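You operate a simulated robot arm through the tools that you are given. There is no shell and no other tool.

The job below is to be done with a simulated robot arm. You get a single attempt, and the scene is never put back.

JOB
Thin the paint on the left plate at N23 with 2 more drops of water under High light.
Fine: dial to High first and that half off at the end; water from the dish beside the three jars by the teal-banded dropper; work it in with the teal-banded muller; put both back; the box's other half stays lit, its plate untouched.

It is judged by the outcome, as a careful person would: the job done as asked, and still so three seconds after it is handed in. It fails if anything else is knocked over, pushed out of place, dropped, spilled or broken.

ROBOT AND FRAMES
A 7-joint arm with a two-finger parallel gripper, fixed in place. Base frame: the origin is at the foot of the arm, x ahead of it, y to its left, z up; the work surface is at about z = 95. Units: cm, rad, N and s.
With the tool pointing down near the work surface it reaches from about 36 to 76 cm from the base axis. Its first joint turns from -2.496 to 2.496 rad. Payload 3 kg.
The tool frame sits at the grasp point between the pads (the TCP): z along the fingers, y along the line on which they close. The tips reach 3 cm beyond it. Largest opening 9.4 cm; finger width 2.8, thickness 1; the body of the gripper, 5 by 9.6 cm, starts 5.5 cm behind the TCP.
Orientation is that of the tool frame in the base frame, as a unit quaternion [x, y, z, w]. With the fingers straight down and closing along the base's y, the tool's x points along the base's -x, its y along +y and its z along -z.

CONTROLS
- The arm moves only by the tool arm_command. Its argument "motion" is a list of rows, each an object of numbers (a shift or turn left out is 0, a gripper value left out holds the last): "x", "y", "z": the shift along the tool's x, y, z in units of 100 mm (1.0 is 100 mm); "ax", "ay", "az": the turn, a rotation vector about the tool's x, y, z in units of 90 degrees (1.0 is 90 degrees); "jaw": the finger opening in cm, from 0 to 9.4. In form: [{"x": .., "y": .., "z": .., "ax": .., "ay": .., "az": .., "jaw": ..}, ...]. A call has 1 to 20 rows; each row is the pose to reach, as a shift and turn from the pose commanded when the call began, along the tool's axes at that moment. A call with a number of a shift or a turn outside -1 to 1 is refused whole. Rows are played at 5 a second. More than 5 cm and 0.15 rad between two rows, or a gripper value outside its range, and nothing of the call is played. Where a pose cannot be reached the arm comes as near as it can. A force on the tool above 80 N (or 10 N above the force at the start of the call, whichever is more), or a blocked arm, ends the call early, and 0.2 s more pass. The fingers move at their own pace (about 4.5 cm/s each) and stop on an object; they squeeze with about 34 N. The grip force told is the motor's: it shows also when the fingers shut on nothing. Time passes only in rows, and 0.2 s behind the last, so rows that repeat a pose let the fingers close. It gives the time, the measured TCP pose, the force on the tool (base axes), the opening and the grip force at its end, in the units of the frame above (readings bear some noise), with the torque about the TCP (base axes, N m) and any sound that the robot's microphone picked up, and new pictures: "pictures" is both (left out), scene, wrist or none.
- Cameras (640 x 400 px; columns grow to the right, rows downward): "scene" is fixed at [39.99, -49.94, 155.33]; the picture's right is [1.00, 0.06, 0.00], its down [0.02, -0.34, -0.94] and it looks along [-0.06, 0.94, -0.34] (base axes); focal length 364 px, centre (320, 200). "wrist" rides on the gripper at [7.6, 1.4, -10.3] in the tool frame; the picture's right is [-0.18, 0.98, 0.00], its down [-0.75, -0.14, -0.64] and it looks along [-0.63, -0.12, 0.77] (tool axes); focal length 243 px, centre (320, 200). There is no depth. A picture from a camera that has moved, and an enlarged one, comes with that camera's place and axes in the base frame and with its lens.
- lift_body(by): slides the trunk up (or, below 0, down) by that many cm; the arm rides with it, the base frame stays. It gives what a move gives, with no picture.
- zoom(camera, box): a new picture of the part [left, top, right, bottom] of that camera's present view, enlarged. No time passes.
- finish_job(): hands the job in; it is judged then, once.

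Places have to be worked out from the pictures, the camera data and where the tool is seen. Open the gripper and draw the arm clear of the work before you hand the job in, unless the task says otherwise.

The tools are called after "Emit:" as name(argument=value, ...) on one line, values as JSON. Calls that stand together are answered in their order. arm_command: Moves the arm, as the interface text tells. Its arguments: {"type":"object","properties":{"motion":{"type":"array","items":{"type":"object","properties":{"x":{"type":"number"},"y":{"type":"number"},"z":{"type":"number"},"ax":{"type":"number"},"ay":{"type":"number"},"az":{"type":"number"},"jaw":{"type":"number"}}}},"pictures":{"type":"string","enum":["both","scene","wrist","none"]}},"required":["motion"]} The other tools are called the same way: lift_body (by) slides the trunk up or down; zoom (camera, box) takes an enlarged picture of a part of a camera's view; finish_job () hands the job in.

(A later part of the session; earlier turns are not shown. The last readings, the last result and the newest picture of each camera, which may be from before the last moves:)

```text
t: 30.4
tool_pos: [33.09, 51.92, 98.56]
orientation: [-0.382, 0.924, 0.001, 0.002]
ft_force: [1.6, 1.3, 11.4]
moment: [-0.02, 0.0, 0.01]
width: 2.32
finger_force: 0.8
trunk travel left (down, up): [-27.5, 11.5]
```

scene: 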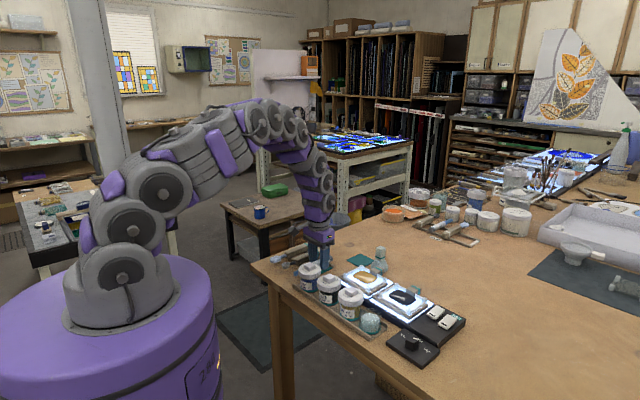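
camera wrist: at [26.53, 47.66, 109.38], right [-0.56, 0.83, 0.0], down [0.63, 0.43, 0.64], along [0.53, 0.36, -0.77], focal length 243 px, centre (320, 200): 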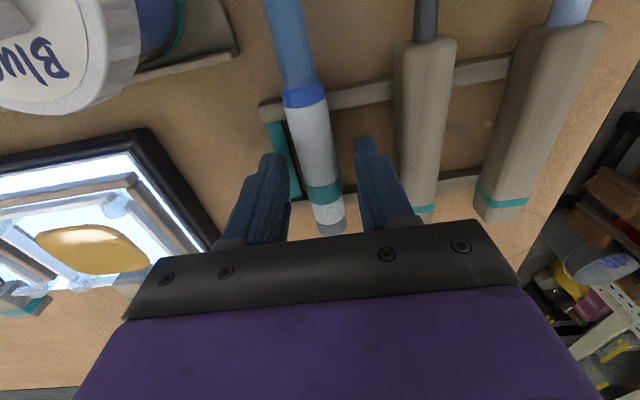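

Emit:
arm_command(motion=[{"jaw": 2.1}, {"jaw": 2.0}, {"jaw": 2.0}, {"jaw": 2.0}], pictures="both")

Emit:
zoom(camera="scene", box=[280, 225, 350, 285])

Emit:
zoom(camera="wrist", box=[230, 80, 430, 220])

```text
t: 31.4
tool_pos: [33.07, 51.92, 98.56]
orientation: [-0.382, 0.924, -0.001, 0.001]
ft_force: [3.1, 3.1, 15.2]
moment: [0.02, 0.0, -0.01]
width: 2.3
finger_force: 2.9
trunk travel left (down, up): [-27.5, 11.5]
camera wrist: at [26.55, 47.58, 108.8], right [-0.56, 0.83, 0.0], down [0.63, 0.43, 0.64], along [0.53, 0.36, -0.77], focal length 243 px, centre (320, 200)
```

scene: 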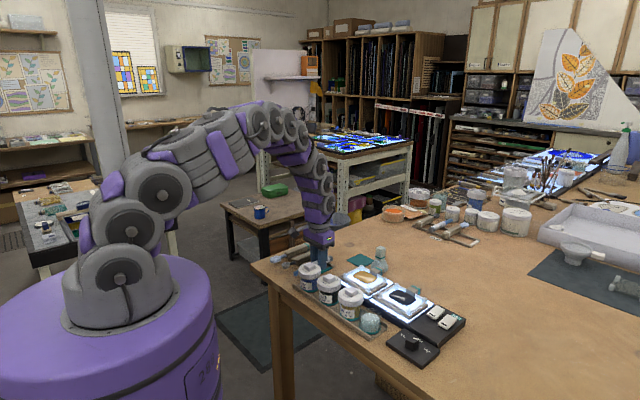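
wrist: 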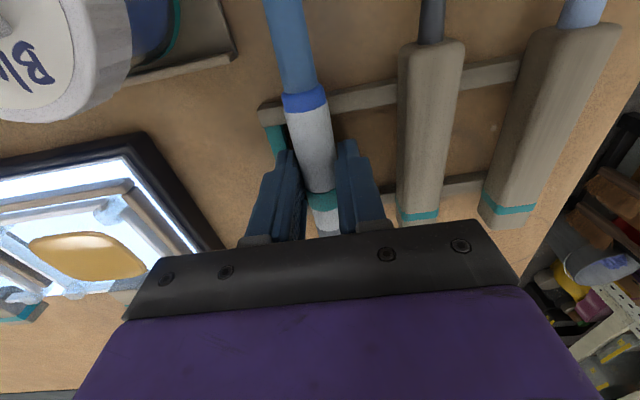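

```text
6.67 times, centred on (315, 255) of scene
camera zoom: at [39.99, -49.94, 155.33], right [1.0, 0.06, 0.0], down [0.02, -0.34, -0.94], along [-0.06, 0.94, -0.34], focal length 2425 px, centre (353, -167)
```

zoom: 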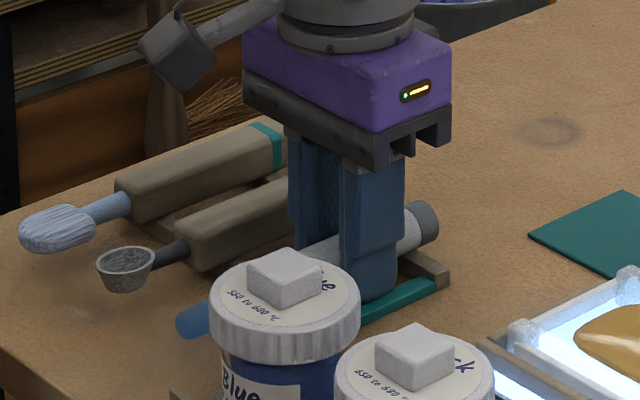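

```text
2.86 times, centred on (330, 150) of wrist
camera zoom: at [26.55, 47.58, 108.8], right [-0.56, 0.83, 0.0], down [0.63, 0.43, 0.64], along [0.53, 0.36, -0.77], focal length 693 px, centre (291, 343)
```

zoom: 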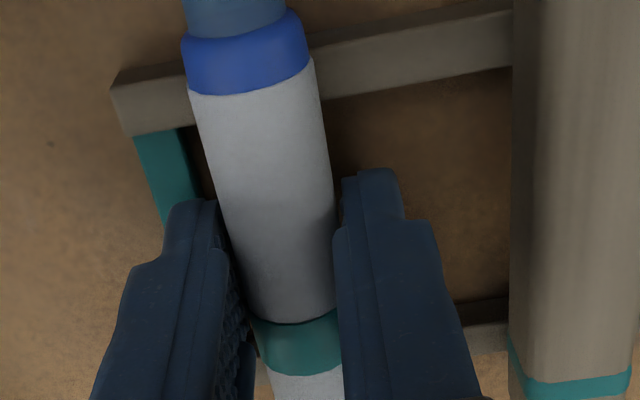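

The body measures about 2.3 cm. I hold the same command a little longer, with the tool 1 mm higher to relieve the upward force, to see how the grip settles.

Emit:
arm_command(motion=[{"z": -0.01, "jaw": 2.0}, {"z": -0.01, "jaw": 1.9}, {"z": -0.01, "jaw": 1.8}, {"z": -0.01, "jaw": 1.8}, {"z": -0.01, "jaw": 1.8}], pictures="none")

```text
t: 32.6
tool_pos: [33.01, 51.87, 98.64]
orientation: [-0.383, 0.924, 0.0, 0.002]
ft_force: [2.2, 2.9, 11.6]
moment: [0.02, 0.0, 0.0]
width: 2.31
finger_force: 3.9
trunk travel left (down, up): [-27.5, 11.5]
```

Emit:
arm_command(motion=[{"jaw": 1.6}, {"jaw": 1.4}, {"jaw": 1.2}, {"jaw": 1.2}, {"jaw": 1.2}], pictures="none")

```text
t: 33.8
tool_pos: [33.05, 51.99, 98.63]
orientation: [-0.382, 0.924, 0.0, 0.001]
ft_force: [0.6, 1.0, 13.0]
moment: [-0.05, 0.03, 0.01]
width: 2.16
finger_force: 33.9
trunk travel left (down, up): [-27.5, 11.5]
```

The body is compressible: light hold at ~4 N (2.31 cm), squeezed at 34 N (2.16 cm). That suggests squeezing the body works the dropper. I keep it firmly gripped and lift straight up.

Emit:
arm_command(motion=[{"z": -0.1, "jaw": 1.2}, {"z": -0.3, "jaw": 1.2}, {"z": -0.6, "jaw": 1.2}, {"z": -0.85, "jaw": 1.2}, {"z": -1.0, "jaw": 1.2}], pictures="both")

Emit:
zoom(camera="scene", box=[260, 195, 360, 275])

Emit:
zoom(camera="wrist", box=[230, 40, 430, 220])

```text
t: 35.0
tool_pos: [33.08, 51.69, 108.7]
orientation: [-0.382, 0.924, -0.001, 0.0]
ft_force: [0.0, -0.2, -0.6]
moment: [0.0, -0.01, 0.01]
width: 2.12
finger_force: 33.7
trunk travel left (down, up): [-27.5, 11.5]
camera wrist: at [26.57, 47.43, 118.9], right [-0.56, 0.83, 0.0], down [0.63, 0.43, 0.64], along [0.53, 0.36, -0.77], focal length 243 px, centre (320, 200)
```

scene: 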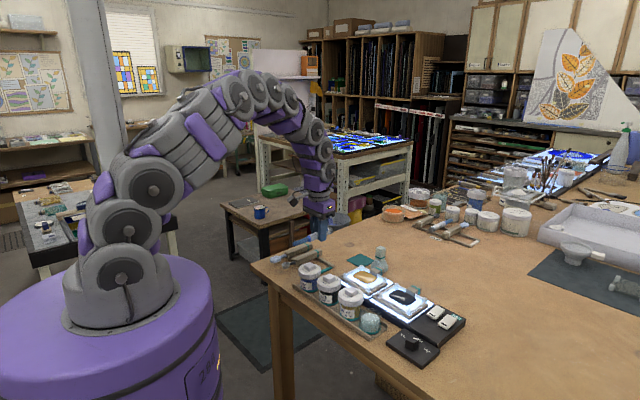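
wrist: 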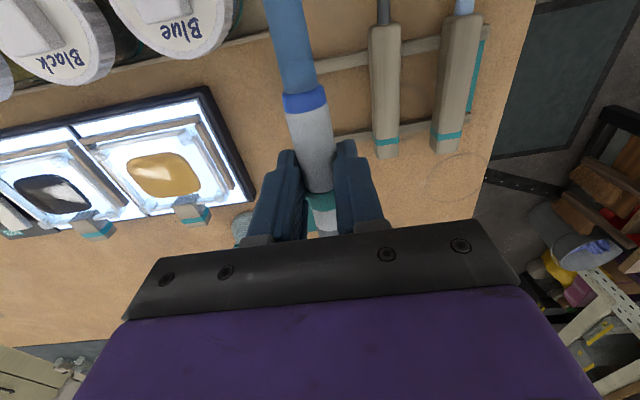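

```text
5.00 times, centred on (310, 235) of scene
camera zoom: at [39.99, -49.94, 155.33], right [1.0, 0.06, 0.0], down [0.02, -0.34, -0.94], along [-0.06, 0.94, -0.34], focal length 1819 px, centre (370, 25)
```

zoom: 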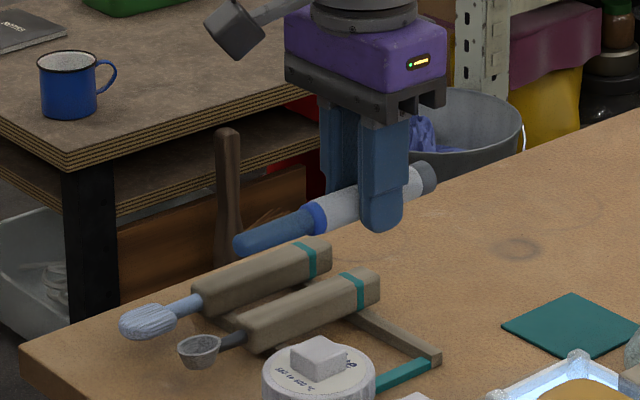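

```text
2.22 times, centred on (330, 130) of wrist
camera zoom: at [26.57, 47.43, 118.9], right [-0.56, 0.83, 0.0], down [0.63, 0.43, 0.64], along [0.53, 0.36, -0.77], focal length 539 px, centre (298, 356)
```

zoom: 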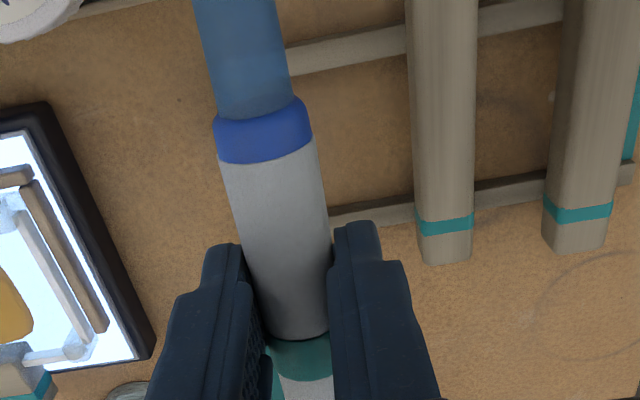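

The dropper is up, level in the grip, and the rack has not moved. Before tilting I zoom on the dish, jars and plate from the scene camera to measure rim and water heights.

Emit:
zoom(camera="scene", box=[350, 300, 400, 345])

Emit:
zoom(camera="scene", box=[335, 235, 415, 300])

```text
8.89 times, centred on (375, 322) of scene
camera zoom: at [39.99, -49.94, 155.33], right [1.0, 0.06, 0.0], down [0.02, -0.34, -0.94], along [-0.06, 0.94, -0.34], focal length 3234 px, centre (-169, -889)
```

zoom: 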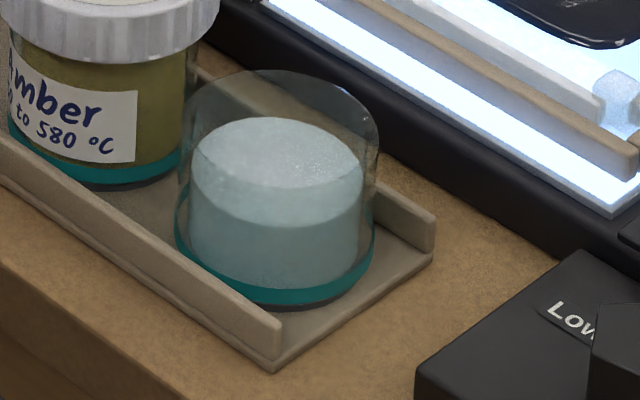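

```text
6.15 times, centred on (375, 268) of scene
camera zoom: at [39.99, -49.94, 155.33], right [1.0, 0.06, 0.0], down [0.02, -0.34, -0.94], along [-0.06, 0.94, -0.34], focal length 2239 px, centre (-18, -215)
```

zoom: 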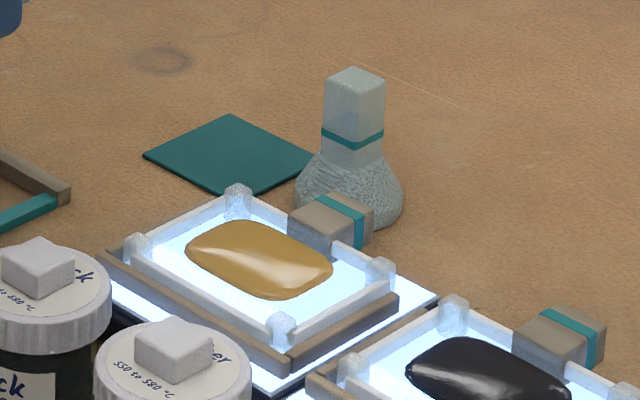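

Dish rim ≈ z 99.7, water ≈ 98.3, centre ≈ (47.5,24.2); jar lid knobs top ≈ 102.9. I raise 9 cm and tilt the tool 60° so the dropper's tip points steeply down, tool pointing outward.

Emit:
arm_command(motion=[{"z": -0.25, "jaw": 1.2}, {"z": -0.5, "jaw": 1.2}, {"z": -0.75, "ay": -0.08, "jaw": 1.2}, {"z": -0.9, "ay": -0.16, "jaw": 1.2}, {"z": -0.9, "ay": -0.24, "jaw": 1.2}, {"z": -0.9, "ay": -0.32, "jaw": 1.2}, {"z": -0.9, "ay": -0.4, "jaw": 1.2}, {"z": -0.9, "ay": -0.48, "jaw": 1.2}, {"z": -0.9, "ay": -0.56, "jaw": 1.2}, {"z": -0.9, "ay": -0.64, "jaw": 1.2}, {"z": -0.9, "ay": -0.667, "jaw": 1.2}], pictures="both")

Emit:
zoom(camera="scene", box=[260, 170, 380, 260])

```text
t: 37.4
tool_pos: [32.84, 51.83, 117.67]
orientation: [-0.33, 0.8, 0.191, 0.464]
ft_force: [0.3, 0.0, -0.5]
moment: [0.0, 0.02, 0.02]
width: 2.1
finger_force: 33.7
trunk travel left (down, up): [-27.5, 11.5]
camera wrist: at [22.86, 43.92, 116.1], right [-0.63, 0.76, 0.16], down [-0.03, -0.23, 0.97], along [0.78, 0.61, 0.17], focal length 243 px, centre (320, 200)
```

scene: 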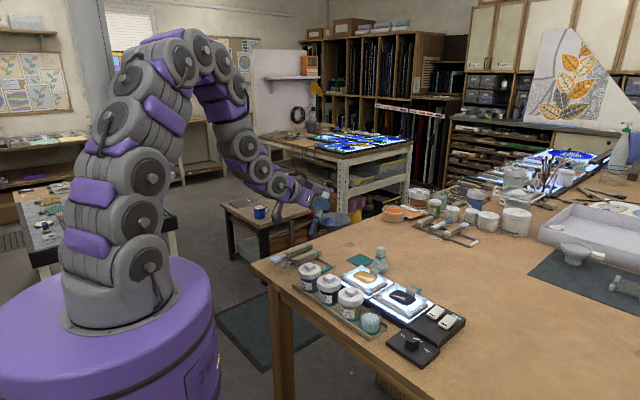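
wrist: 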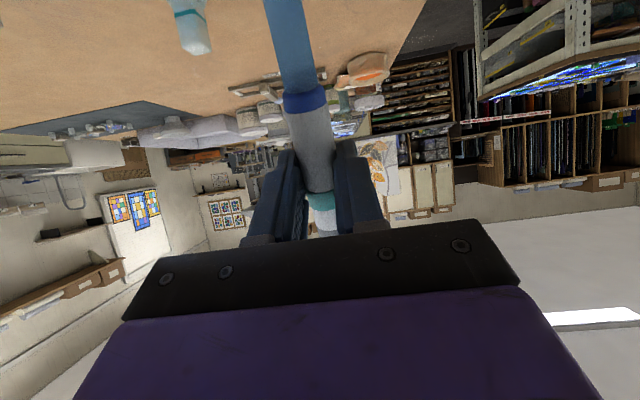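

```text
4.44 times, centred on (320, 215) of scene
camera zoom: at [39.99, -49.94, 155.33], right [1.0, 0.06, 0.0], down [0.02, -0.34, -0.94], along [-0.06, 0.94, -0.34], focal length 1617 px, centre (320, 133)
```

zoom: 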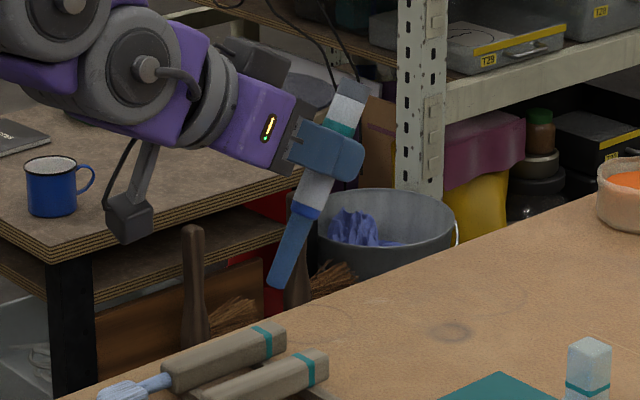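

The dropper now points steeply down in the tilted tool. I carry it across to the dish at constant height (tip ≈ z 108, well above the 103 jar lids).

Emit:
arm_command(motion=[{"x": 0.02, "y": -0.2, "z": -0.036, "jaw": 1.2}, {"x": 0.05, "y": -0.5, "z": -0.09, "jaw": 1.2}, {"x": 0.08, "y": -0.8, "z": -0.145, "jaw": 1.2}, {"x": 0.104, "y": -0.995, "z": -0.18, "jaw": 1.2}, {"x": 0.104, "y": -0.995, "z": -0.18, "jaw": 1.2}], pictures="none")

Emit:
arm_command(motion=[{"x": 0.02, "y": -0.2, "z": -0.036, "jaw": 1.2}, {"x": 0.05, "y": -0.5, "z": -0.09, "jaw": 1.2}, {"x": 0.08, "y": -0.8, "z": -0.145, "jaw": 1.2}, {"x": 0.104, "y": -0.995, "z": -0.18, "jaw": 1.2}, {"x": 0.104, "y": -0.995, "z": -0.18, "jaw": 1.2}], pictures="both")

```text
t: 38.6
tool_pos: [38.51, 43.1, 117.84]
orientation: [-0.331, 0.8, 0.192, 0.462]
ft_force: [-0.6, -0.4, -0.1]
moment: [-0.04, 0.0, 0.01]
width: 2.07
finger_force: 34.2
trunk travel left (down, up): [-27.5, 11.5]
```

```text
t: 39.8
tool_pos: [46.28, 35.86, 118.4]
orientation: [-0.33, 0.801, 0.192, 0.46]
ft_force: [0.3, 0.0, -0.6]
moment: [-0.01, 0.03, 0.0]
width: 2.1
finger_force: 34.4
out of reach, approached as far as the arm can: row 1, 2, 3, 4, 5
trunk travel left (down, up): [-27.5, 11.5]
camera wrist: at [36.17, 27.93, 116.79], right [-0.63, 0.76, 0.16], down [-0.02, -0.23, 0.97], along [0.78, 0.61, 0.16], focal length 243 px, centre (320, 200)
```

scene: 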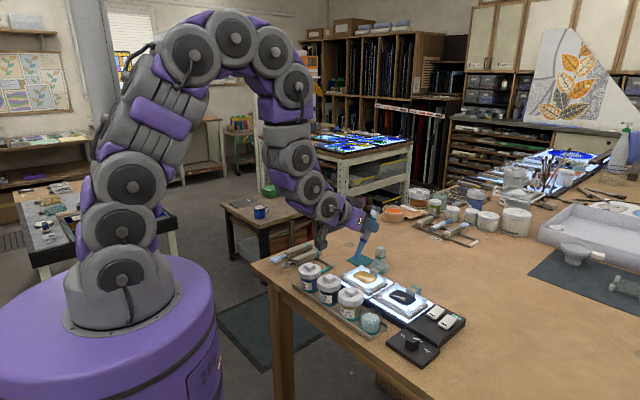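
wrist: 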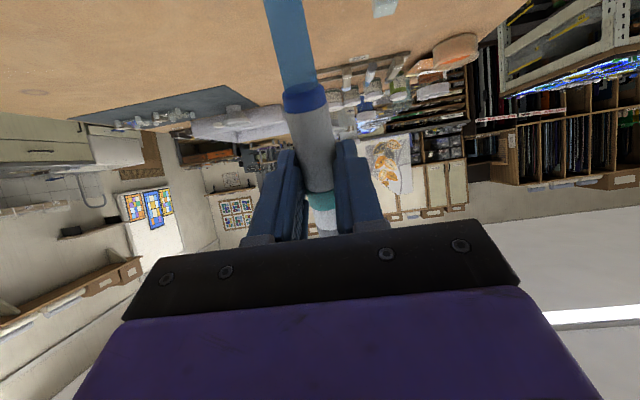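

The close-in pose is beyond the arm's fold limit at this trunk height. I raise the tool 10 cm and then slide the trunk down, so the shoulder sits lower and the wrist can come nearer.

Emit:
arm_command(motion=[{"x": -0.25, "z": -0.144, "jaw": 1.2}, {"x": -0.5, "z": -0.289, "jaw": 1.2}, {"x": -0.75, "z": -0.433, "jaw": 1.2}, {"x": -0.866, "z": -0.5, "jaw": 1.2}, {"x": -0.866, "z": -0.5, "jaw": 1.2}], pictures="none")

Emit:
lift_body(by=-10)

Emit:
arm_command(motion=[{"x": -0.25, "z": -0.144, "jaw": 1.2}, {"x": -0.5, "z": -0.289, "jaw": 1.2}, {"x": -0.75, "z": -0.433, "jaw": 1.2}, {"x": -0.866, "z": -0.5, "jaw": 1.2}, {"x": -0.866, "z": -0.5, "jaw": 1.2}], pictures="scene")

```text
t: 41.0
tool_pos: [45.68, 35.85, 128.61]
orientation: [-0.33, 0.8, 0.191, 0.463]
ft_force: [-0.4, -0.1, -0.7]
moment: [-0.03, -0.01, -0.02]
width: 2.11
finger_force: 34.1
trunk travel left (down, up): [-27.5, 11.5]
```

```text
t: 42.3
tool_pos: [45.74, 35.89, 118.52]
orientation: [-0.33, 0.8, 0.191, 0.463]
ft_force: [-0.6, 0.0, -0.8]
moment: [-0.03, 0.01, 0.0]
width: 2.11
finger_force: 33.9
trunk travel left (down, up): [-17.5, 21.5]
```

```text
t: 43.5
tool_pos: [45.8, 35.83, 128.53]
orientation: [-0.331, 0.8, 0.191, 0.463]
ft_force: [0.6, 0.0, -0.2]
moment: [0.0, -0.01, 0.03]
width: 2.09
finger_force: 34.2
trunk travel left (down, up): [-17.5, 21.5]
```

scene: 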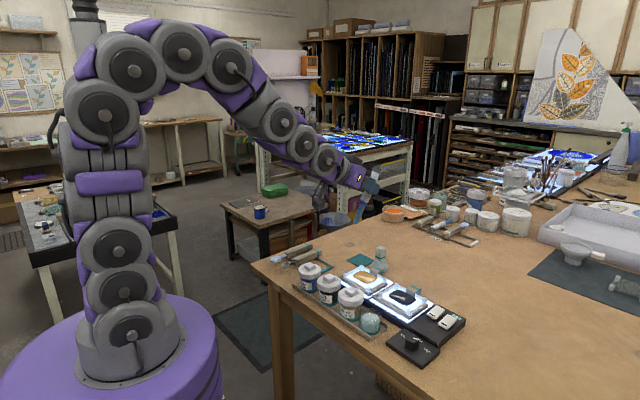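

Emit:
lift_body(by=-10)

Emit:
arm_command(motion=[{"x": 0.054, "y": -0.25, "z": -0.093, "jaw": 1.2}, {"x": 0.08, "y": -0.5, "z": -0.14, "jaw": 1.2}, {"x": 0.1, "y": -0.75, "z": -0.175, "jaw": 1.2}, {"x": 0.12, "y": -0.94, "z": -0.21, "jaw": 1.2}, {"x": 0.12, "y": -0.94, "z": -0.21, "jaw": 1.2}], pictures="both")

```text
t: 44.9
tool_pos: [45.7, 35.78, 118.57]
orientation: [-0.33, 0.8, 0.191, 0.462]
ft_force: [-0.2, -0.1, -0.8]
moment: [-0.04, 0.01, 0.01]
width: 2.1
finger_force: 33.9
trunk travel left (down, up): [-7.5, 31.5]
```

```text
t: 46.1
tool_pos: [50.76, 27.36, 118.7]
orientation: [-0.331, 0.8, 0.191, 0.463]
ft_force: [-0.2, 0.7, -1.5]
moment: [-0.01, 0.02, 0.03]
width: 2.1
finger_force: 33.6
trunk travel left (down, up): [-7.5, 31.5]
camera wrist: at [40.62, 19.41, 117.06], right [-0.63, 0.76, 0.16], down [-0.03, -0.23, 0.97], along [0.78, 0.61, 0.17], focal length 243 px, centre (320, 200)
```

scene: 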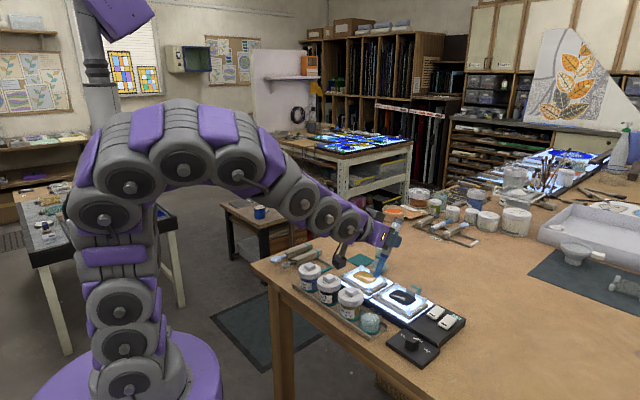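
wrist: 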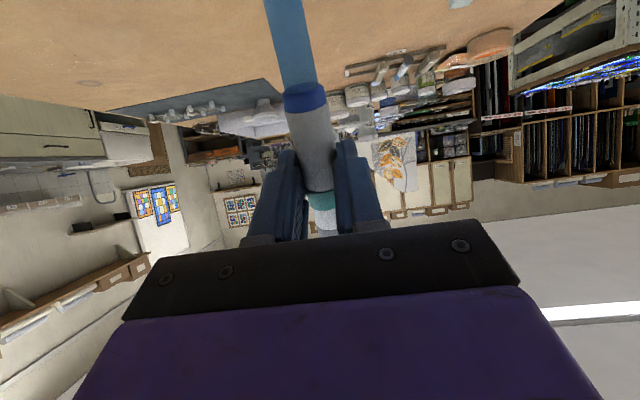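

The pose is reachable now. I zoom on the dropper and dish to find the tip relative to the dish.

Emit:
zoom(camera="scene", box=[330, 200, 430, 345])

```text
2.76 times, centred on (380, 272) of scene
camera zoom: at [39.99, -49.94, 155.33], right [1.0, 0.06, 0.0], down [0.02, -0.34, -0.94], along [-0.06, 0.94, -0.34], focal length 1004 px, centre (154, 0)
```

zoom: 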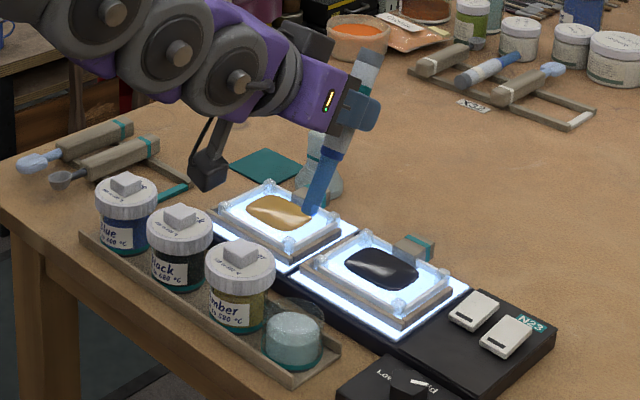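

The tip is at (48.8,25.4,109.7), exactly where my model puts it. I lower toward the dish to tip z≈104.7 and check alignment again.

Emit:
arm_command(motion=[{"x": 0.13, "y": 0.002, "z": 0.024, "jaw": 1.2}, {"x": 0.26, "y": 0.004, "z": 0.05, "jaw": 1.2}, {"x": 0.39, "y": 0.005, "z": 0.073, "jaw": 1.2}, {"x": 0.52, "y": 0.007, "z": 0.097, "jaw": 1.2}, {"x": 0.52, "y": 0.007, "z": 0.097, "jaw": 1.2}], pictures="none")

Emit:
zoom(camera="scene", box=[340, 250, 420, 345])

```text
t: 47.3
tool_pos: [49.4, 26.16, 113.58]
orientation: [-0.331, 0.8, 0.191, 0.463]
ft_force: [-0.2, -0.2, -1.0]
moment: [-0.03, 0.01, 0.02]
width: 2.11
finger_force: 34.1
trunk travel left (down, up): [-7.5, 31.5]
```

```text
4.21 times, centred on (380, 298) of scene
camera zoom: at [39.99, -49.94, 155.33], right [1.0, 0.06, 0.0], down [0.02, -0.34, -0.94], along [-0.06, 0.94, -0.34], focal length 1532 px, centre (67, -210)
```

zoom: 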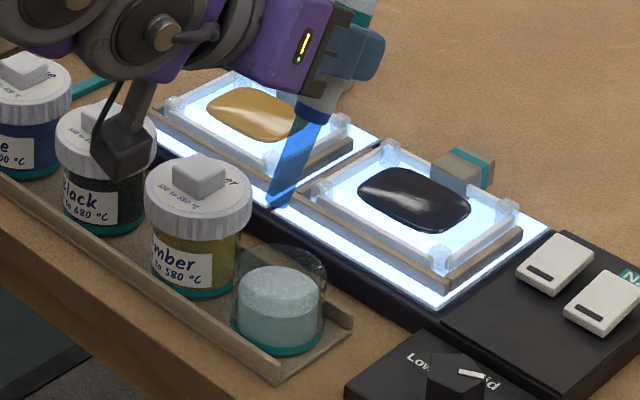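

The tip hangs over the dish (centre ≈ (47.6,24.5), rim ≈ 99.1, water ≈ 97.6). Before dipping I test in air whether a relaxed hold (jaw 1.8) still carries the dropper without slipping.

Emit:
arm_command(motion=[{"jaw": 1.5}, {"jaw": 1.7}, {"jaw": 1.8}, {"jaw": 1.8}], pictures="none")

Emit:
zoom(camera="scene", box=[340, 250, 420, 345])

```text
t: 48.3
tool_pos: [49.37, 26.25, 113.59]
orientation: [-0.33, 0.801, 0.19, 0.463]
ft_force: [1.2, 0.2, -0.9]
moment: [-0.02, -0.03, -0.02]
width: 2.11
finger_force: 34.2
trunk travel left (down, up): [-7.5, 31.5]
```

```text
4.21 times, centred on (380, 298) of scene
camera zoom: at [39.99, -49.94, 155.33], right [1.0, 0.06, 0.0], down [0.02, -0.34, -0.94], along [-0.06, 0.94, -0.34], focal length 1532 px, centre (67, -210)
```

zoom: 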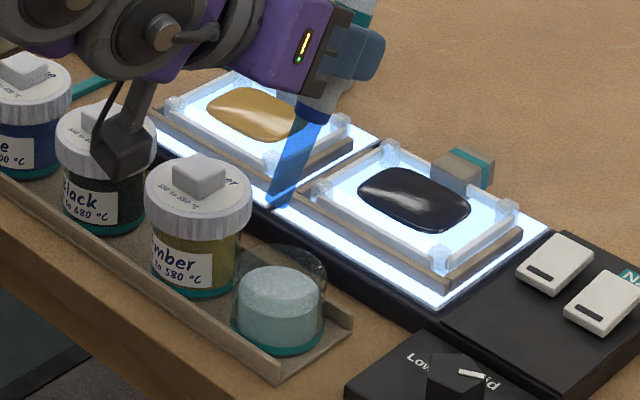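

Force is still 34 N at jaw 1.8, so the hold is firmer than before. I relax stepwise to 2.0 and watch the force and width.

Emit:
arm_command(motion=[{"jaw": 1.9}, {"jaw": 2.0}, {"jaw": 2.0}], pictures="none")

```text
t: 49.1
tool_pos: [49.4, 26.19, 113.52]
orientation: [-0.33, 0.8, 0.191, 0.463]
ft_force: [0.1, -0.7, -0.8]
moment: [-0.02, 0.0, 0.01]
width: 2.1
finger_force: 33.8
trunk travel left (down, up): [-7.5, 31.5]
```

Emit:
arm_command(motion=[{"jaw": 2.05}, {"jaw": 2.05}], pictures="none")

```text
t: 49.7
tool_pos: [49.45, 26.17, 113.52]
orientation: [-0.33, 0.8, 0.191, 0.463]
ft_force: [0.1, 0.0, 0.0]
moment: [-0.01, 0.06, -0.02]
width: 2.18
finger_force: 15.6
trunk travel left (down, up): [-7.5, 31.5]
```

The body does spring back (2.18 cm at 15.6 N). I hold this setting a bit longer to see the settled value.

Emit:
arm_command(motion=[{"jaw": 2.05}, {"jaw": 2.05}, {"jaw": 2.05}], pictures="none")

Emit:
zoom(camera="scene", box=[340, 250, 420, 345])

```text
t: 50.5
tool_pos: [49.46, 26.16, 113.48]
orientation: [-0.33, 0.8, 0.191, 0.464]
ft_force: [0.9, -0.6, -1.2]
moment: [-0.01, 0.0, 0.01]
width: 2.15
finger_force: 23.6
trunk travel left (down, up): [-7.5, 31.5]
```

```text
4.21 times, centred on (380, 298) of scene
camera zoom: at [39.99, -49.94, 155.33], right [1.0, 0.06, 0.0], down [0.02, -0.34, -0.94], along [-0.06, 0.94, -0.34], focal length 1532 px, centre (67, -210)
```

zoom: 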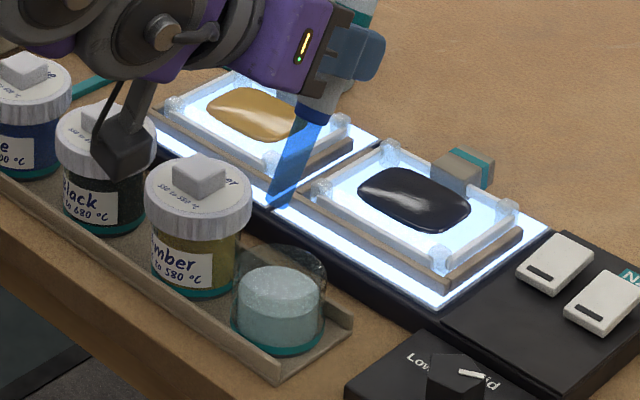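

The spring model fits: free diameter ≈2.25 cm, 34 N at ≤2.0, about 24 N at 2.05. I relax to 2.17 (light hold) and check it does not slip.

Emit:
arm_command(motion=[{"jaw": 2.1}, {"jaw": 2.13}, {"jaw": 2.15}, {"jaw": 2.17}, {"jaw": 2.17}, {"jaw": 2.17}], pictures="none")

Emit:
zoom(camera="scene", box=[340, 250, 420, 345])

```text
t: 51.9
tool_pos: [49.33, 26.13, 113.46]
orientation: [-0.33, 0.801, 0.19, 0.463]
ft_force: [0.5, 0.6, 0.3]
moment: [0.01, 0.03, -0.02]
width: 2.22
finger_force: 0.6
trunk travel left (down, up): [-7.5, 31.5]
```

```text
4.21 times, centred on (380, 298) of scene
camera zoom: at [39.99, -49.94, 155.33], right [1.0, 0.06, 0.0], down [0.02, -0.34, -0.94], along [-0.06, 0.94, -0.34], focal length 1532 px, centre (67, -210)
```

zoom: 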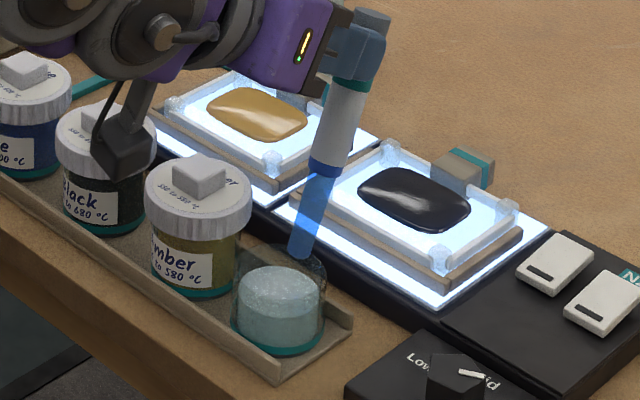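

The dropper is slipping down in the grip — I clamp it firmly at once.

Emit:
arm_command(motion=[{"jaw": 1.2}, {"jaw": 1.2}, {"jaw": 1.2}], pictures="scene")

Emit:
zoom(camera="scene", box=[340, 250, 420, 345])

```text
t: 52.7
tool_pos: [49.29, 26.09, 113.54]
orientation: [-0.33, 0.8, 0.191, 0.463]
ft_force: [-0.6, 1.3, 0.5]
moment: [0.03, 0.04, 0.02]
width: 2.11
finger_force: 33.7
trunk travel left (down, up): [-7.5, 31.5]
```

scene: 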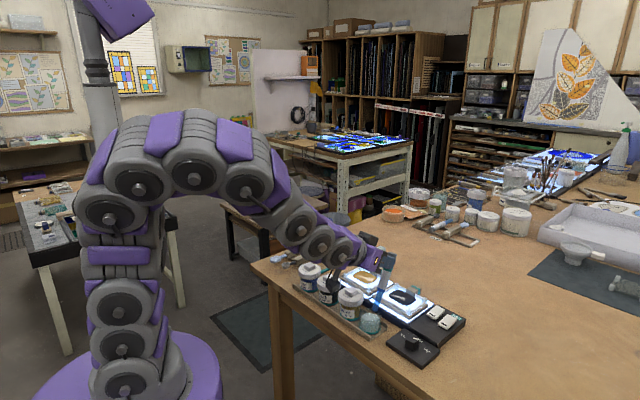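

```text
4.21 times, centred on (380, 298) of scene
camera zoom: at [39.99, -49.94, 155.33], right [1.0, 0.06, 0.0], down [0.02, -0.34, -0.94], along [-0.06, 0.94, -0.34], focal length 1532 px, centre (67, -210)
```

zoom: 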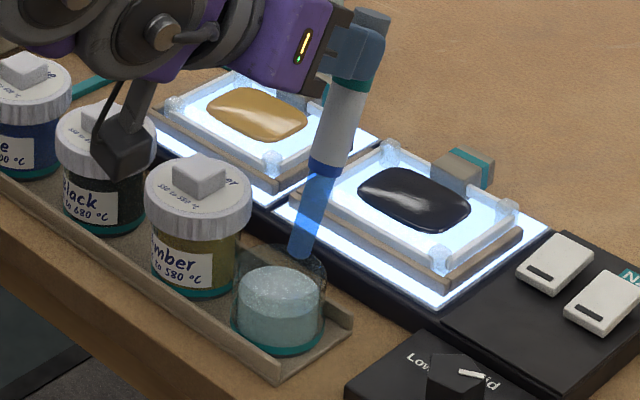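

Held firmly again; it slid about 3 cm and pivoted so it now hangs ~12° off vertical, tip near (48.8,25.6,99.5). I raise 1.5 cm and shift the tip over the dish centre before dipping, keeping the firm grip.

Emit:
arm_command(motion=[{"x": -0.13, "z": -0.075, "jaw": 1.2}, {"x": -0.13, "z": -0.075, "jaw": 1.2}, {"x": -0.043, "y": 0.0035, "z": -0.225, "jaw": 1.2}, {"x": -0.043, "y": 0.0035, "z": -0.225, "jaw": 1.2}], pictures="none")

Emit:
zoom(camera="scene", box=[340, 250, 420, 345])

Emit:
zoom(camera="wrist", box=[220, 0, 420, 220])

```text
t: 53.7
tool_pos: [48.06, 25.03, 115.03]
orientation: [-0.33, 0.8, 0.191, 0.463]
ft_force: [0.5, -0.1, -1.1]
moment: [0.02, -0.01, 0.01]
width: 2.12
finger_force: 34.1
trunk travel left (down, up): [-7.5, 31.5]
```

```text
4.21 times, centred on (380, 298) of scene
camera zoom: at [39.99, -49.94, 155.33], right [1.0, 0.06, 0.0], down [0.02, -0.34, -0.94], along [-0.06, 0.94, -0.34], focal length 1532 px, centre (67, -210)
```

zoom: 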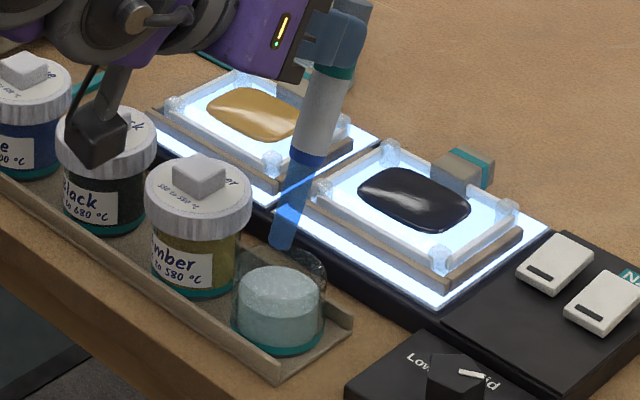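

```text
1.82 times, centred on (320, 110) of wrist
camera zoom: at [38.08, 17.07, 113.44], right [-0.63, 0.76, 0.16], down [-0.03, -0.23, 0.97], along [0.78, 0.61, 0.16], focal length 441 px, centre (320, 364)
```

zoom: 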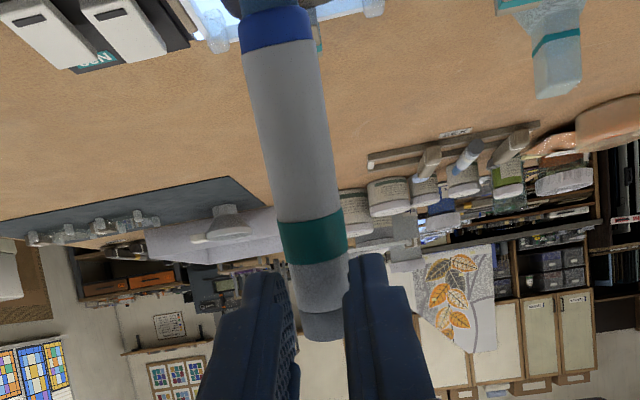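

The tip is at about (47.5,24.5,101), centred over the dish. I lower 4.4 cm so it is about 1 cm under the water, still squeezed.

Emit:
arm_command(motion=[{"x": 0.13, "z": 0.075, "jaw": 1.2}, {"x": 0.26, "z": 0.15, "jaw": 1.2}, {"x": 0.346, "z": 0.2, "jaw": 1.2}, {"x": 0.381, "z": 0.22, "jaw": 1.2}, {"x": 0.381, "z": 0.22, "jaw": 1.2}], pictures="none")

Emit:
zoom(camera="scene", box=[345, 270, 405, 345])

```text
t: 54.9
tool_pos: [48.56, 25.44, 110.55]
orientation: [-0.331, 0.801, 0.192, 0.461]
ft_force: [-0.5, -1.5, 0.0]
moment: [-0.09, 0.0, -0.02]
width: 2.1
finger_force: 34.2
out of reach, approached as far as the arm can: row 3, 4, 5
trunk travel left (down, up): [-7.5, 31.5]
```

```text
5.33 times, centred on (375, 308) of scene
camera zoom: at [39.99, -49.94, 155.33], right [1.0, 0.06, 0.0], down [0.02, -0.34, -0.94], along [-0.06, 0.94, -0.34], focal length 1940 px, centre (27, -373)
```

zoom: 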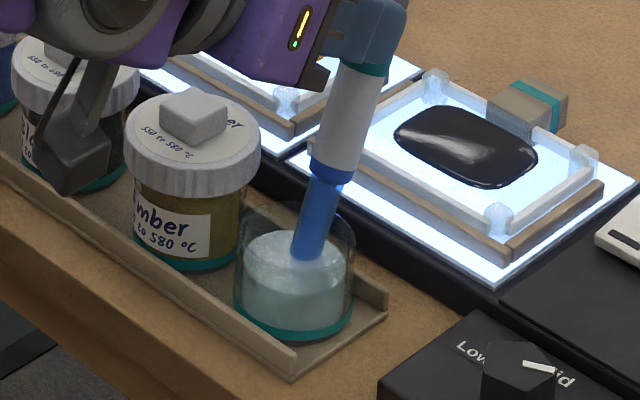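

The tip is in the water near the centre of the dish. I now relax the squeeze to jaw 2.10 (still holding) to draw water in.

Emit:
arm_command(motion=[{"jaw": 2.0}, {"jaw": 2.05}, {"jaw": 2.08}, {"jaw": 2.08}, {"jaw": 2.08}], pictures="none")

Emit:
zoom(camera="scene", box=[345, 270, 405, 345])

```text
t: 56.1
tool_pos: [48.52, 25.34, 110.63]
orientation: [-0.331, 0.8, 0.192, 0.461]
ft_force: [0.8, -0.5, -0.9]
moment: [-0.05, 0.05, 0.0]
width: 2.17
finger_force: 8.0
trunk travel left (down, up): [-7.5, 31.5]
```

```text
5.33 times, centred on (375, 308) of scene
camera zoom: at [39.99, -49.94, 155.33], right [1.0, 0.06, 0.0], down [0.02, -0.34, -0.94], along [-0.06, 0.94, -0.34], focal length 1940 px, centre (27, -373)
```

zoom: 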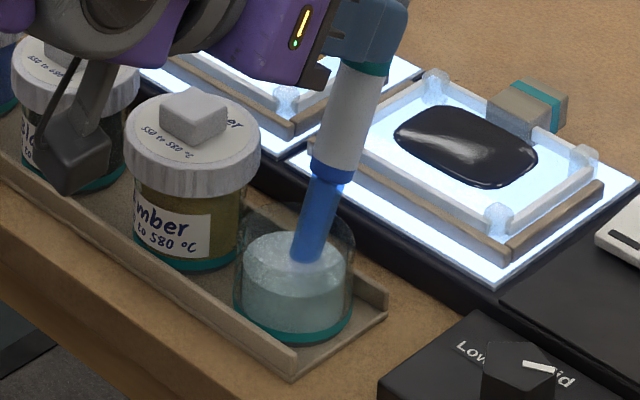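

Emit:
arm_command(motion=[{"jaw": 2.08}, {"jaw": 2.08}, {"jaw": 2.08}], pictures="none")

Emit:
zoom(camera="scene", box=[365, 285, 395, 335])

```text
t: 56.9
tool_pos: [48.27, 25.35, 110.58]
orientation: [-0.33, 0.801, 0.191, 0.462]
ft_force: [-0.9, 0.2, -0.2]
moment: [-0.03, 0.04, 0.05]
width: 2.15
finger_force: 0.8
trunk travel left (down, up): [-7.5, 31.5]
```

```text
8.00 times, centred on (380, 310) of scene
camera zoom: at [39.99, -49.94, 155.33], right [1.0, 0.06, 0.0], down [0.02, -0.34, -0.94], along [-0.06, 0.94, -0.34], focal length 2910 px, centre (-160, -680)
```

zoom: 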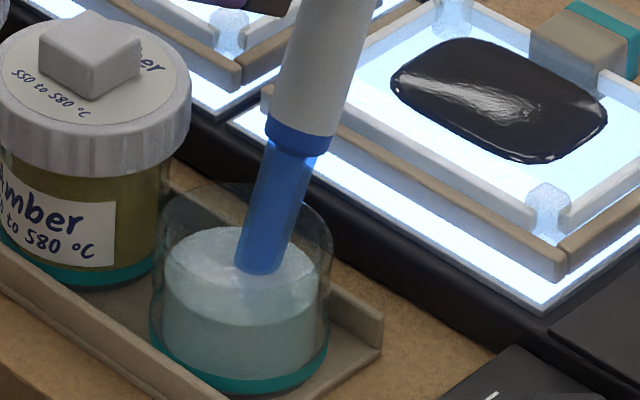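

The grip force fell to 0.8 N without visible slip. While the tip is safely in the dish I look for a setting that holds at a moderate force without a full squeeze.

Emit:
arm_command(motion=[{"jaw": 2.05}, {"jaw": 2.05}, {"jaw": 2.05}, {"jaw": 2.05}, {"jaw": 2.05}], pictures="none")

Emit:
arm_command(motion=[{"jaw": 2.05}, {"jaw": 2.05}, {"jaw": 2.05}, {"jaw": 2.05}, {"jaw": 2.05}], pictures="none")

```text
t: 58.1
tool_pos: [48.53, 25.33, 110.69]
orientation: [-0.33, 0.801, 0.191, 0.462]
ft_force: [0.0, 0.4, -0.2]
moment: [0.01, -0.03, -0.01]
width: 2.16
finger_force: 3.7
trunk travel left (down, up): [-7.5, 31.5]
```

```text
t: 59.3
tool_pos: [48.48, 25.38, 110.58]
orientation: [-0.331, 0.8, 0.191, 0.462]
ft_force: [-0.1, -0.3, 0.3]
moment: [-0.02, 0.01, 0.04]
width: 2.15
finger_force: 4.3
trunk travel left (down, up): [-7.5, 31.5]
```

Emit:
arm_command(motion=[{"jaw": 2.0}, {"jaw": 2.0}, {"jaw": 2.0}, {"jaw": 2.0}, {"jaw": 2.0}], pictures="none")

Emit:
zoom(camera="scene", box=[365, 285, 395, 335])

```text
t: 60.5
tool_pos: [48.46, 25.37, 110.57]
orientation: [-0.331, 0.8, 0.191, 0.462]
ft_force: [0.0, 0.1, -0.4]
moment: [-0.02, 0.01, 0.01]
width: 2.17
finger_force: 12.5
trunk travel left (down, up): [-7.5, 31.5]
```

```text
8.00 times, centred on (380, 310) of scene
camera zoom: at [39.99, -49.94, 155.33], right [1.0, 0.06, 0.0], down [0.02, -0.34, -0.94], along [-0.06, 0.94, -0.34], focal length 2910 px, centre (-160, -680)
```

zoom: 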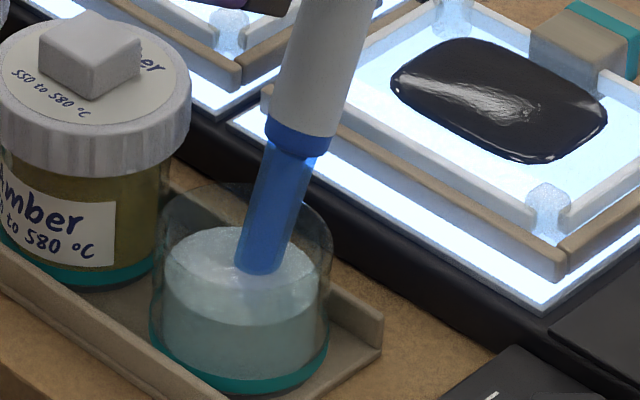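

At jaw 2.0 the hold is a steady 12.5 N, with no slip: a good carrying grip. I lift the tip straight out of the dish by 7 cm.

Emit:
arm_command(motion=[{"x": -0.15, "z": -0.0866, "jaw": 2.0}, {"x": -0.3, "z": -0.173, "jaw": 2.0}, {"x": -0.45, "z": -0.26, "jaw": 2.0}, {"x": -0.606, "z": -0.35, "jaw": 2.0}, {"x": -0.606, "z": -0.35, "jaw": 2.0}], pictures="none")

Emit:
zoom(camera="scene", box=[345, 245, 405, 335])

```text
t: 61.7
tool_pos: [48.6, 25.36, 117.8]
orientation: [-0.33, 0.8, 0.191, 0.463]
ft_force: [0.3, -0.5, -1.0]
moment: [-0.01, 0.05, -0.02]
width: 2.13
finger_force: 20.3
trunk travel left (down, up): [-7.5, 31.5]
```

```text
4.44 times, centred on (375, 290) of scene
camera zoom: at [39.99, -49.94, 155.33], right [1.0, 0.06, 0.0], down [0.02, -0.34, -0.94], along [-0.06, 0.94, -0.34], focal length 1617 px, centre (76, -200)
```

zoom: 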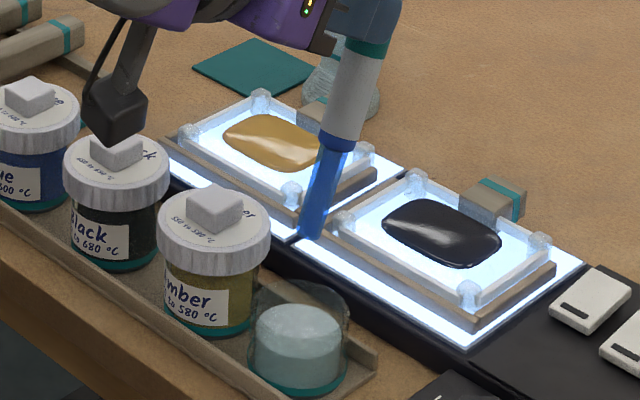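

Emit:
zoom(camera="scene", box=[360, 265, 385, 305])

Emit:
arm_command(motion=[{"jaw": 2.03}, {"jaw": 2.03}], pictures="none")

```text
10.00 times, centred on (372, 285) of scene
camera zoom: at [39.99, -49.94, 155.33], right [1.0, 0.06, 0.0], down [0.02, -0.34, -0.94], along [-0.06, 0.94, -0.34], focal length 3638 px, centre (-205, -650)
```

zoom: 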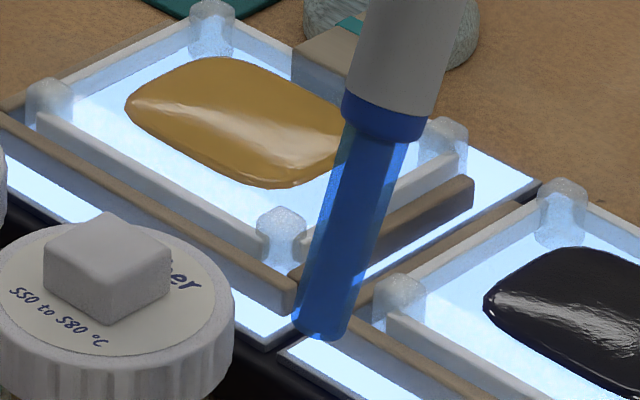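

```text
t: 62.3
tool_pos: [48.51, 25.41, 117.65]
orientation: [-0.33, 0.8, 0.192, 0.463]
ft_force: [0.3, 1.0, -0.4]
moment: [-0.04, 0.01, 0.02]
width: 2.14
finger_force: 23.7
trunk travel left (down, up): [-7.5, 31.5]
```

The translucent tip now shows a darker liquid column, so it has drawn water; the tip is right above the dish at (47.9,24.7,103.5). I test one full squeeze here, where a drop would fall back into the dish.

Emit:
arm_command(motion=[{"jaw": 1.2}, {"jaw": 1.2}], pictures="none")

Emit:
zoom(camera="scene", box=[355, 265, 395, 335])

```text
t: 62.9
tool_pos: [48.55, 25.52, 117.61]
orientation: [-0.331, 0.8, 0.191, 0.463]
ft_force: [0.7, -0.2, -1.4]
moment: [-0.03, 0.01, 0.0]
width: 2.09
finger_force: 34.4
trunk travel left (down, up): [-7.5, 31.5]
```

```text
5.71 times, centred on (375, 300) of scene
camera zoom: at [39.99, -49.94, 155.33], right [1.0, 0.06, 0.0], down [0.02, -0.34, -0.94], along [-0.06, 0.94, -0.34], focal length 2079 px, centre (6, -371)
```

zoom: 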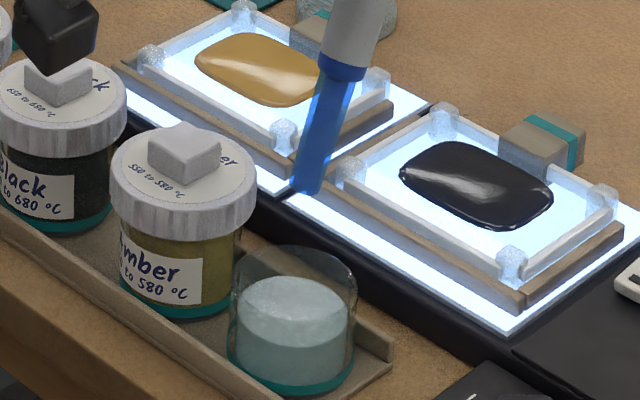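

No drop is visible yet. I wait a moment under squeeze and zoom in tightly on the tip and on the dish.

Emit:
arm_command(motion=[{"jaw": 1.2}, {"jaw": 1.2}, {"jaw": 1.2}], pictures="none")

Emit:
zoom(camera="scene", box=[360, 265, 385, 305])

Emit:
zoom(camera="scene", box=[360, 235, 400, 275])

```text
t: 63.7
tool_pos: [48.54, 25.49, 117.7]
orientation: [-0.331, 0.8, 0.191, 0.463]
ft_force: [0.0, 0.6, -1.6]
moment: [-0.01, 0.03, 0.0]
width: 2.12
finger_force: 34.5
trunk travel left (down, up): [-7.5, 31.5]
```

```text
10.00 times, centred on (372, 285) of scene
camera zoom: at [39.99, -49.94, 155.33], right [1.0, 0.06, 0.0], down [0.02, -0.34, -0.94], along [-0.06, 0.94, -0.34], focal length 3638 px, centre (-205, -650)
```

zoom: 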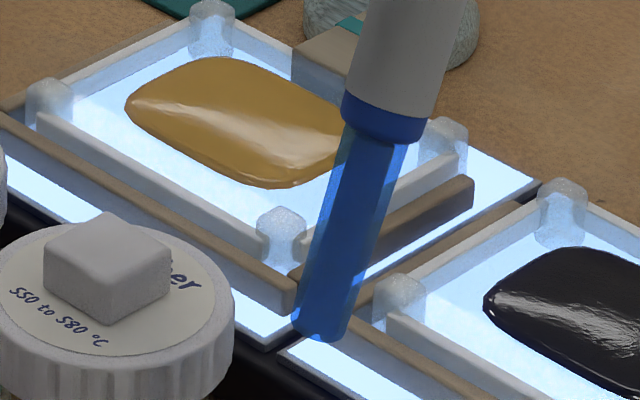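

```text
10.00 times, centred on (380, 255) of scene
camera zoom: at [39.99, -49.94, 155.33], right [1.0, 0.06, 0.0], down [0.02, -0.34, -0.94], along [-0.06, 0.94, -0.34], focal length 3638 px, centre (-280, -350)
```

zoom: 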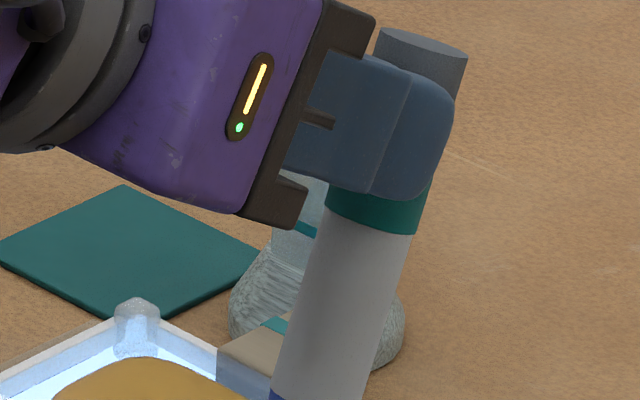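

The column stays the same after a squeeze, so I cannot tell yet. To be sure it is full, I dip again (squeezed), then relax under water and settle at the carrying grip.

Emit:
arm_command(motion=[{"x": 0.15, "z": 0.0866, "jaw": 1.2}, {"x": 0.3, "z": 0.173, "jaw": 1.2}, {"x": 0.45, "z": 0.26, "jaw": 1.2}, {"x": 0.55, "z": 0.318, "jaw": 1.2}, {"x": 0.606, "z": 0.35, "jaw": 1.2}, {"x": 0.606, "z": 0.35, "jaw": 1.2}], pictures="none")

Emit:
zoom(camera="scene", box=[362, 290, 392, 335])

```text
t: 65.1
tool_pos: [48.51, 25.58, 110.6]
orientation: [-0.33, 0.8, 0.191, 0.462]
ft_force: [-0.9, 0.0, -0.6]
moment: [-0.07, 0.06, 0.0]
width: 2.11
finger_force: 33.6
trunk travel left (down, up): [-7.5, 31.5]
```

```text
8.89 times, centred on (377, 312) of scene
camera zoom: at [39.99, -49.94, 155.33], right [1.0, 0.06, 0.0], down [0.02, -0.34, -0.94], along [-0.06, 0.94, -0.34], focal length 3234 px, centre (-187, -800)
```

zoom: 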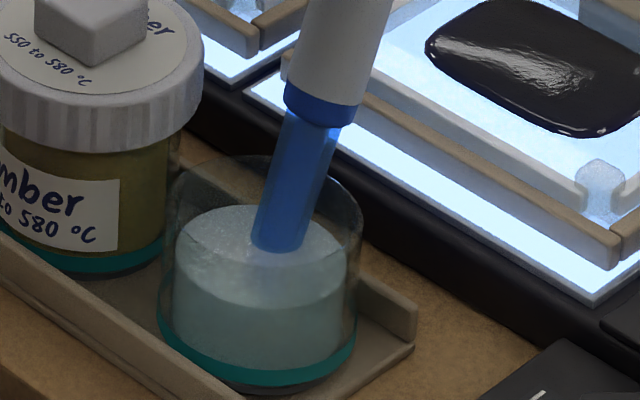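

About 30 % of the blue tip is hidden below the surface, so it is well submerged. Now I relax the squeeze under water.

Emit:
arm_command(motion=[{"jaw": 2.0}, {"jaw": 2.06}, {"jaw": 2.1}, {"jaw": 2.1}, {"jaw": 2.1}, {"jaw": 2.1}], pictures="none")

Emit:
zoom(camera="scene", box=[362, 290, 392, 335])

```text
t: 66.5
tool_pos: [48.38, 25.59, 110.61]
orientation: [-0.33, 0.801, 0.191, 0.462]
ft_force: [0.5, -0.5, 0.2]
moment: [0.0, 0.01, 0.0]
width: 2.17
finger_force: 8.3
trunk travel left (down, up): [-7.5, 31.5]
```

```text
8.89 times, centred on (377, 312) of scene
camera zoom: at [39.99, -49.94, 155.33], right [1.0, 0.06, 0.0], down [0.02, -0.34, -0.94], along [-0.06, 0.94, -0.34], focal length 3234 px, centre (-187, -800)
```

zoom: 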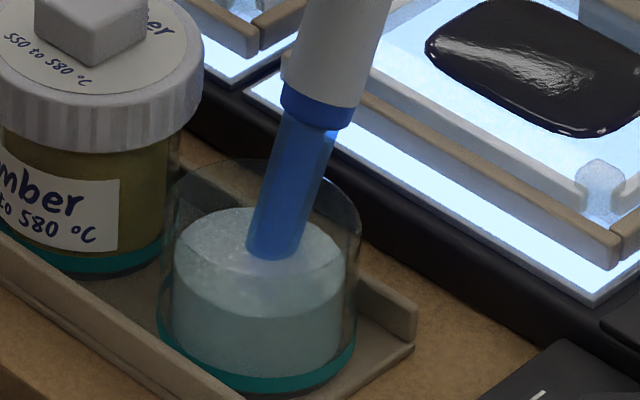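

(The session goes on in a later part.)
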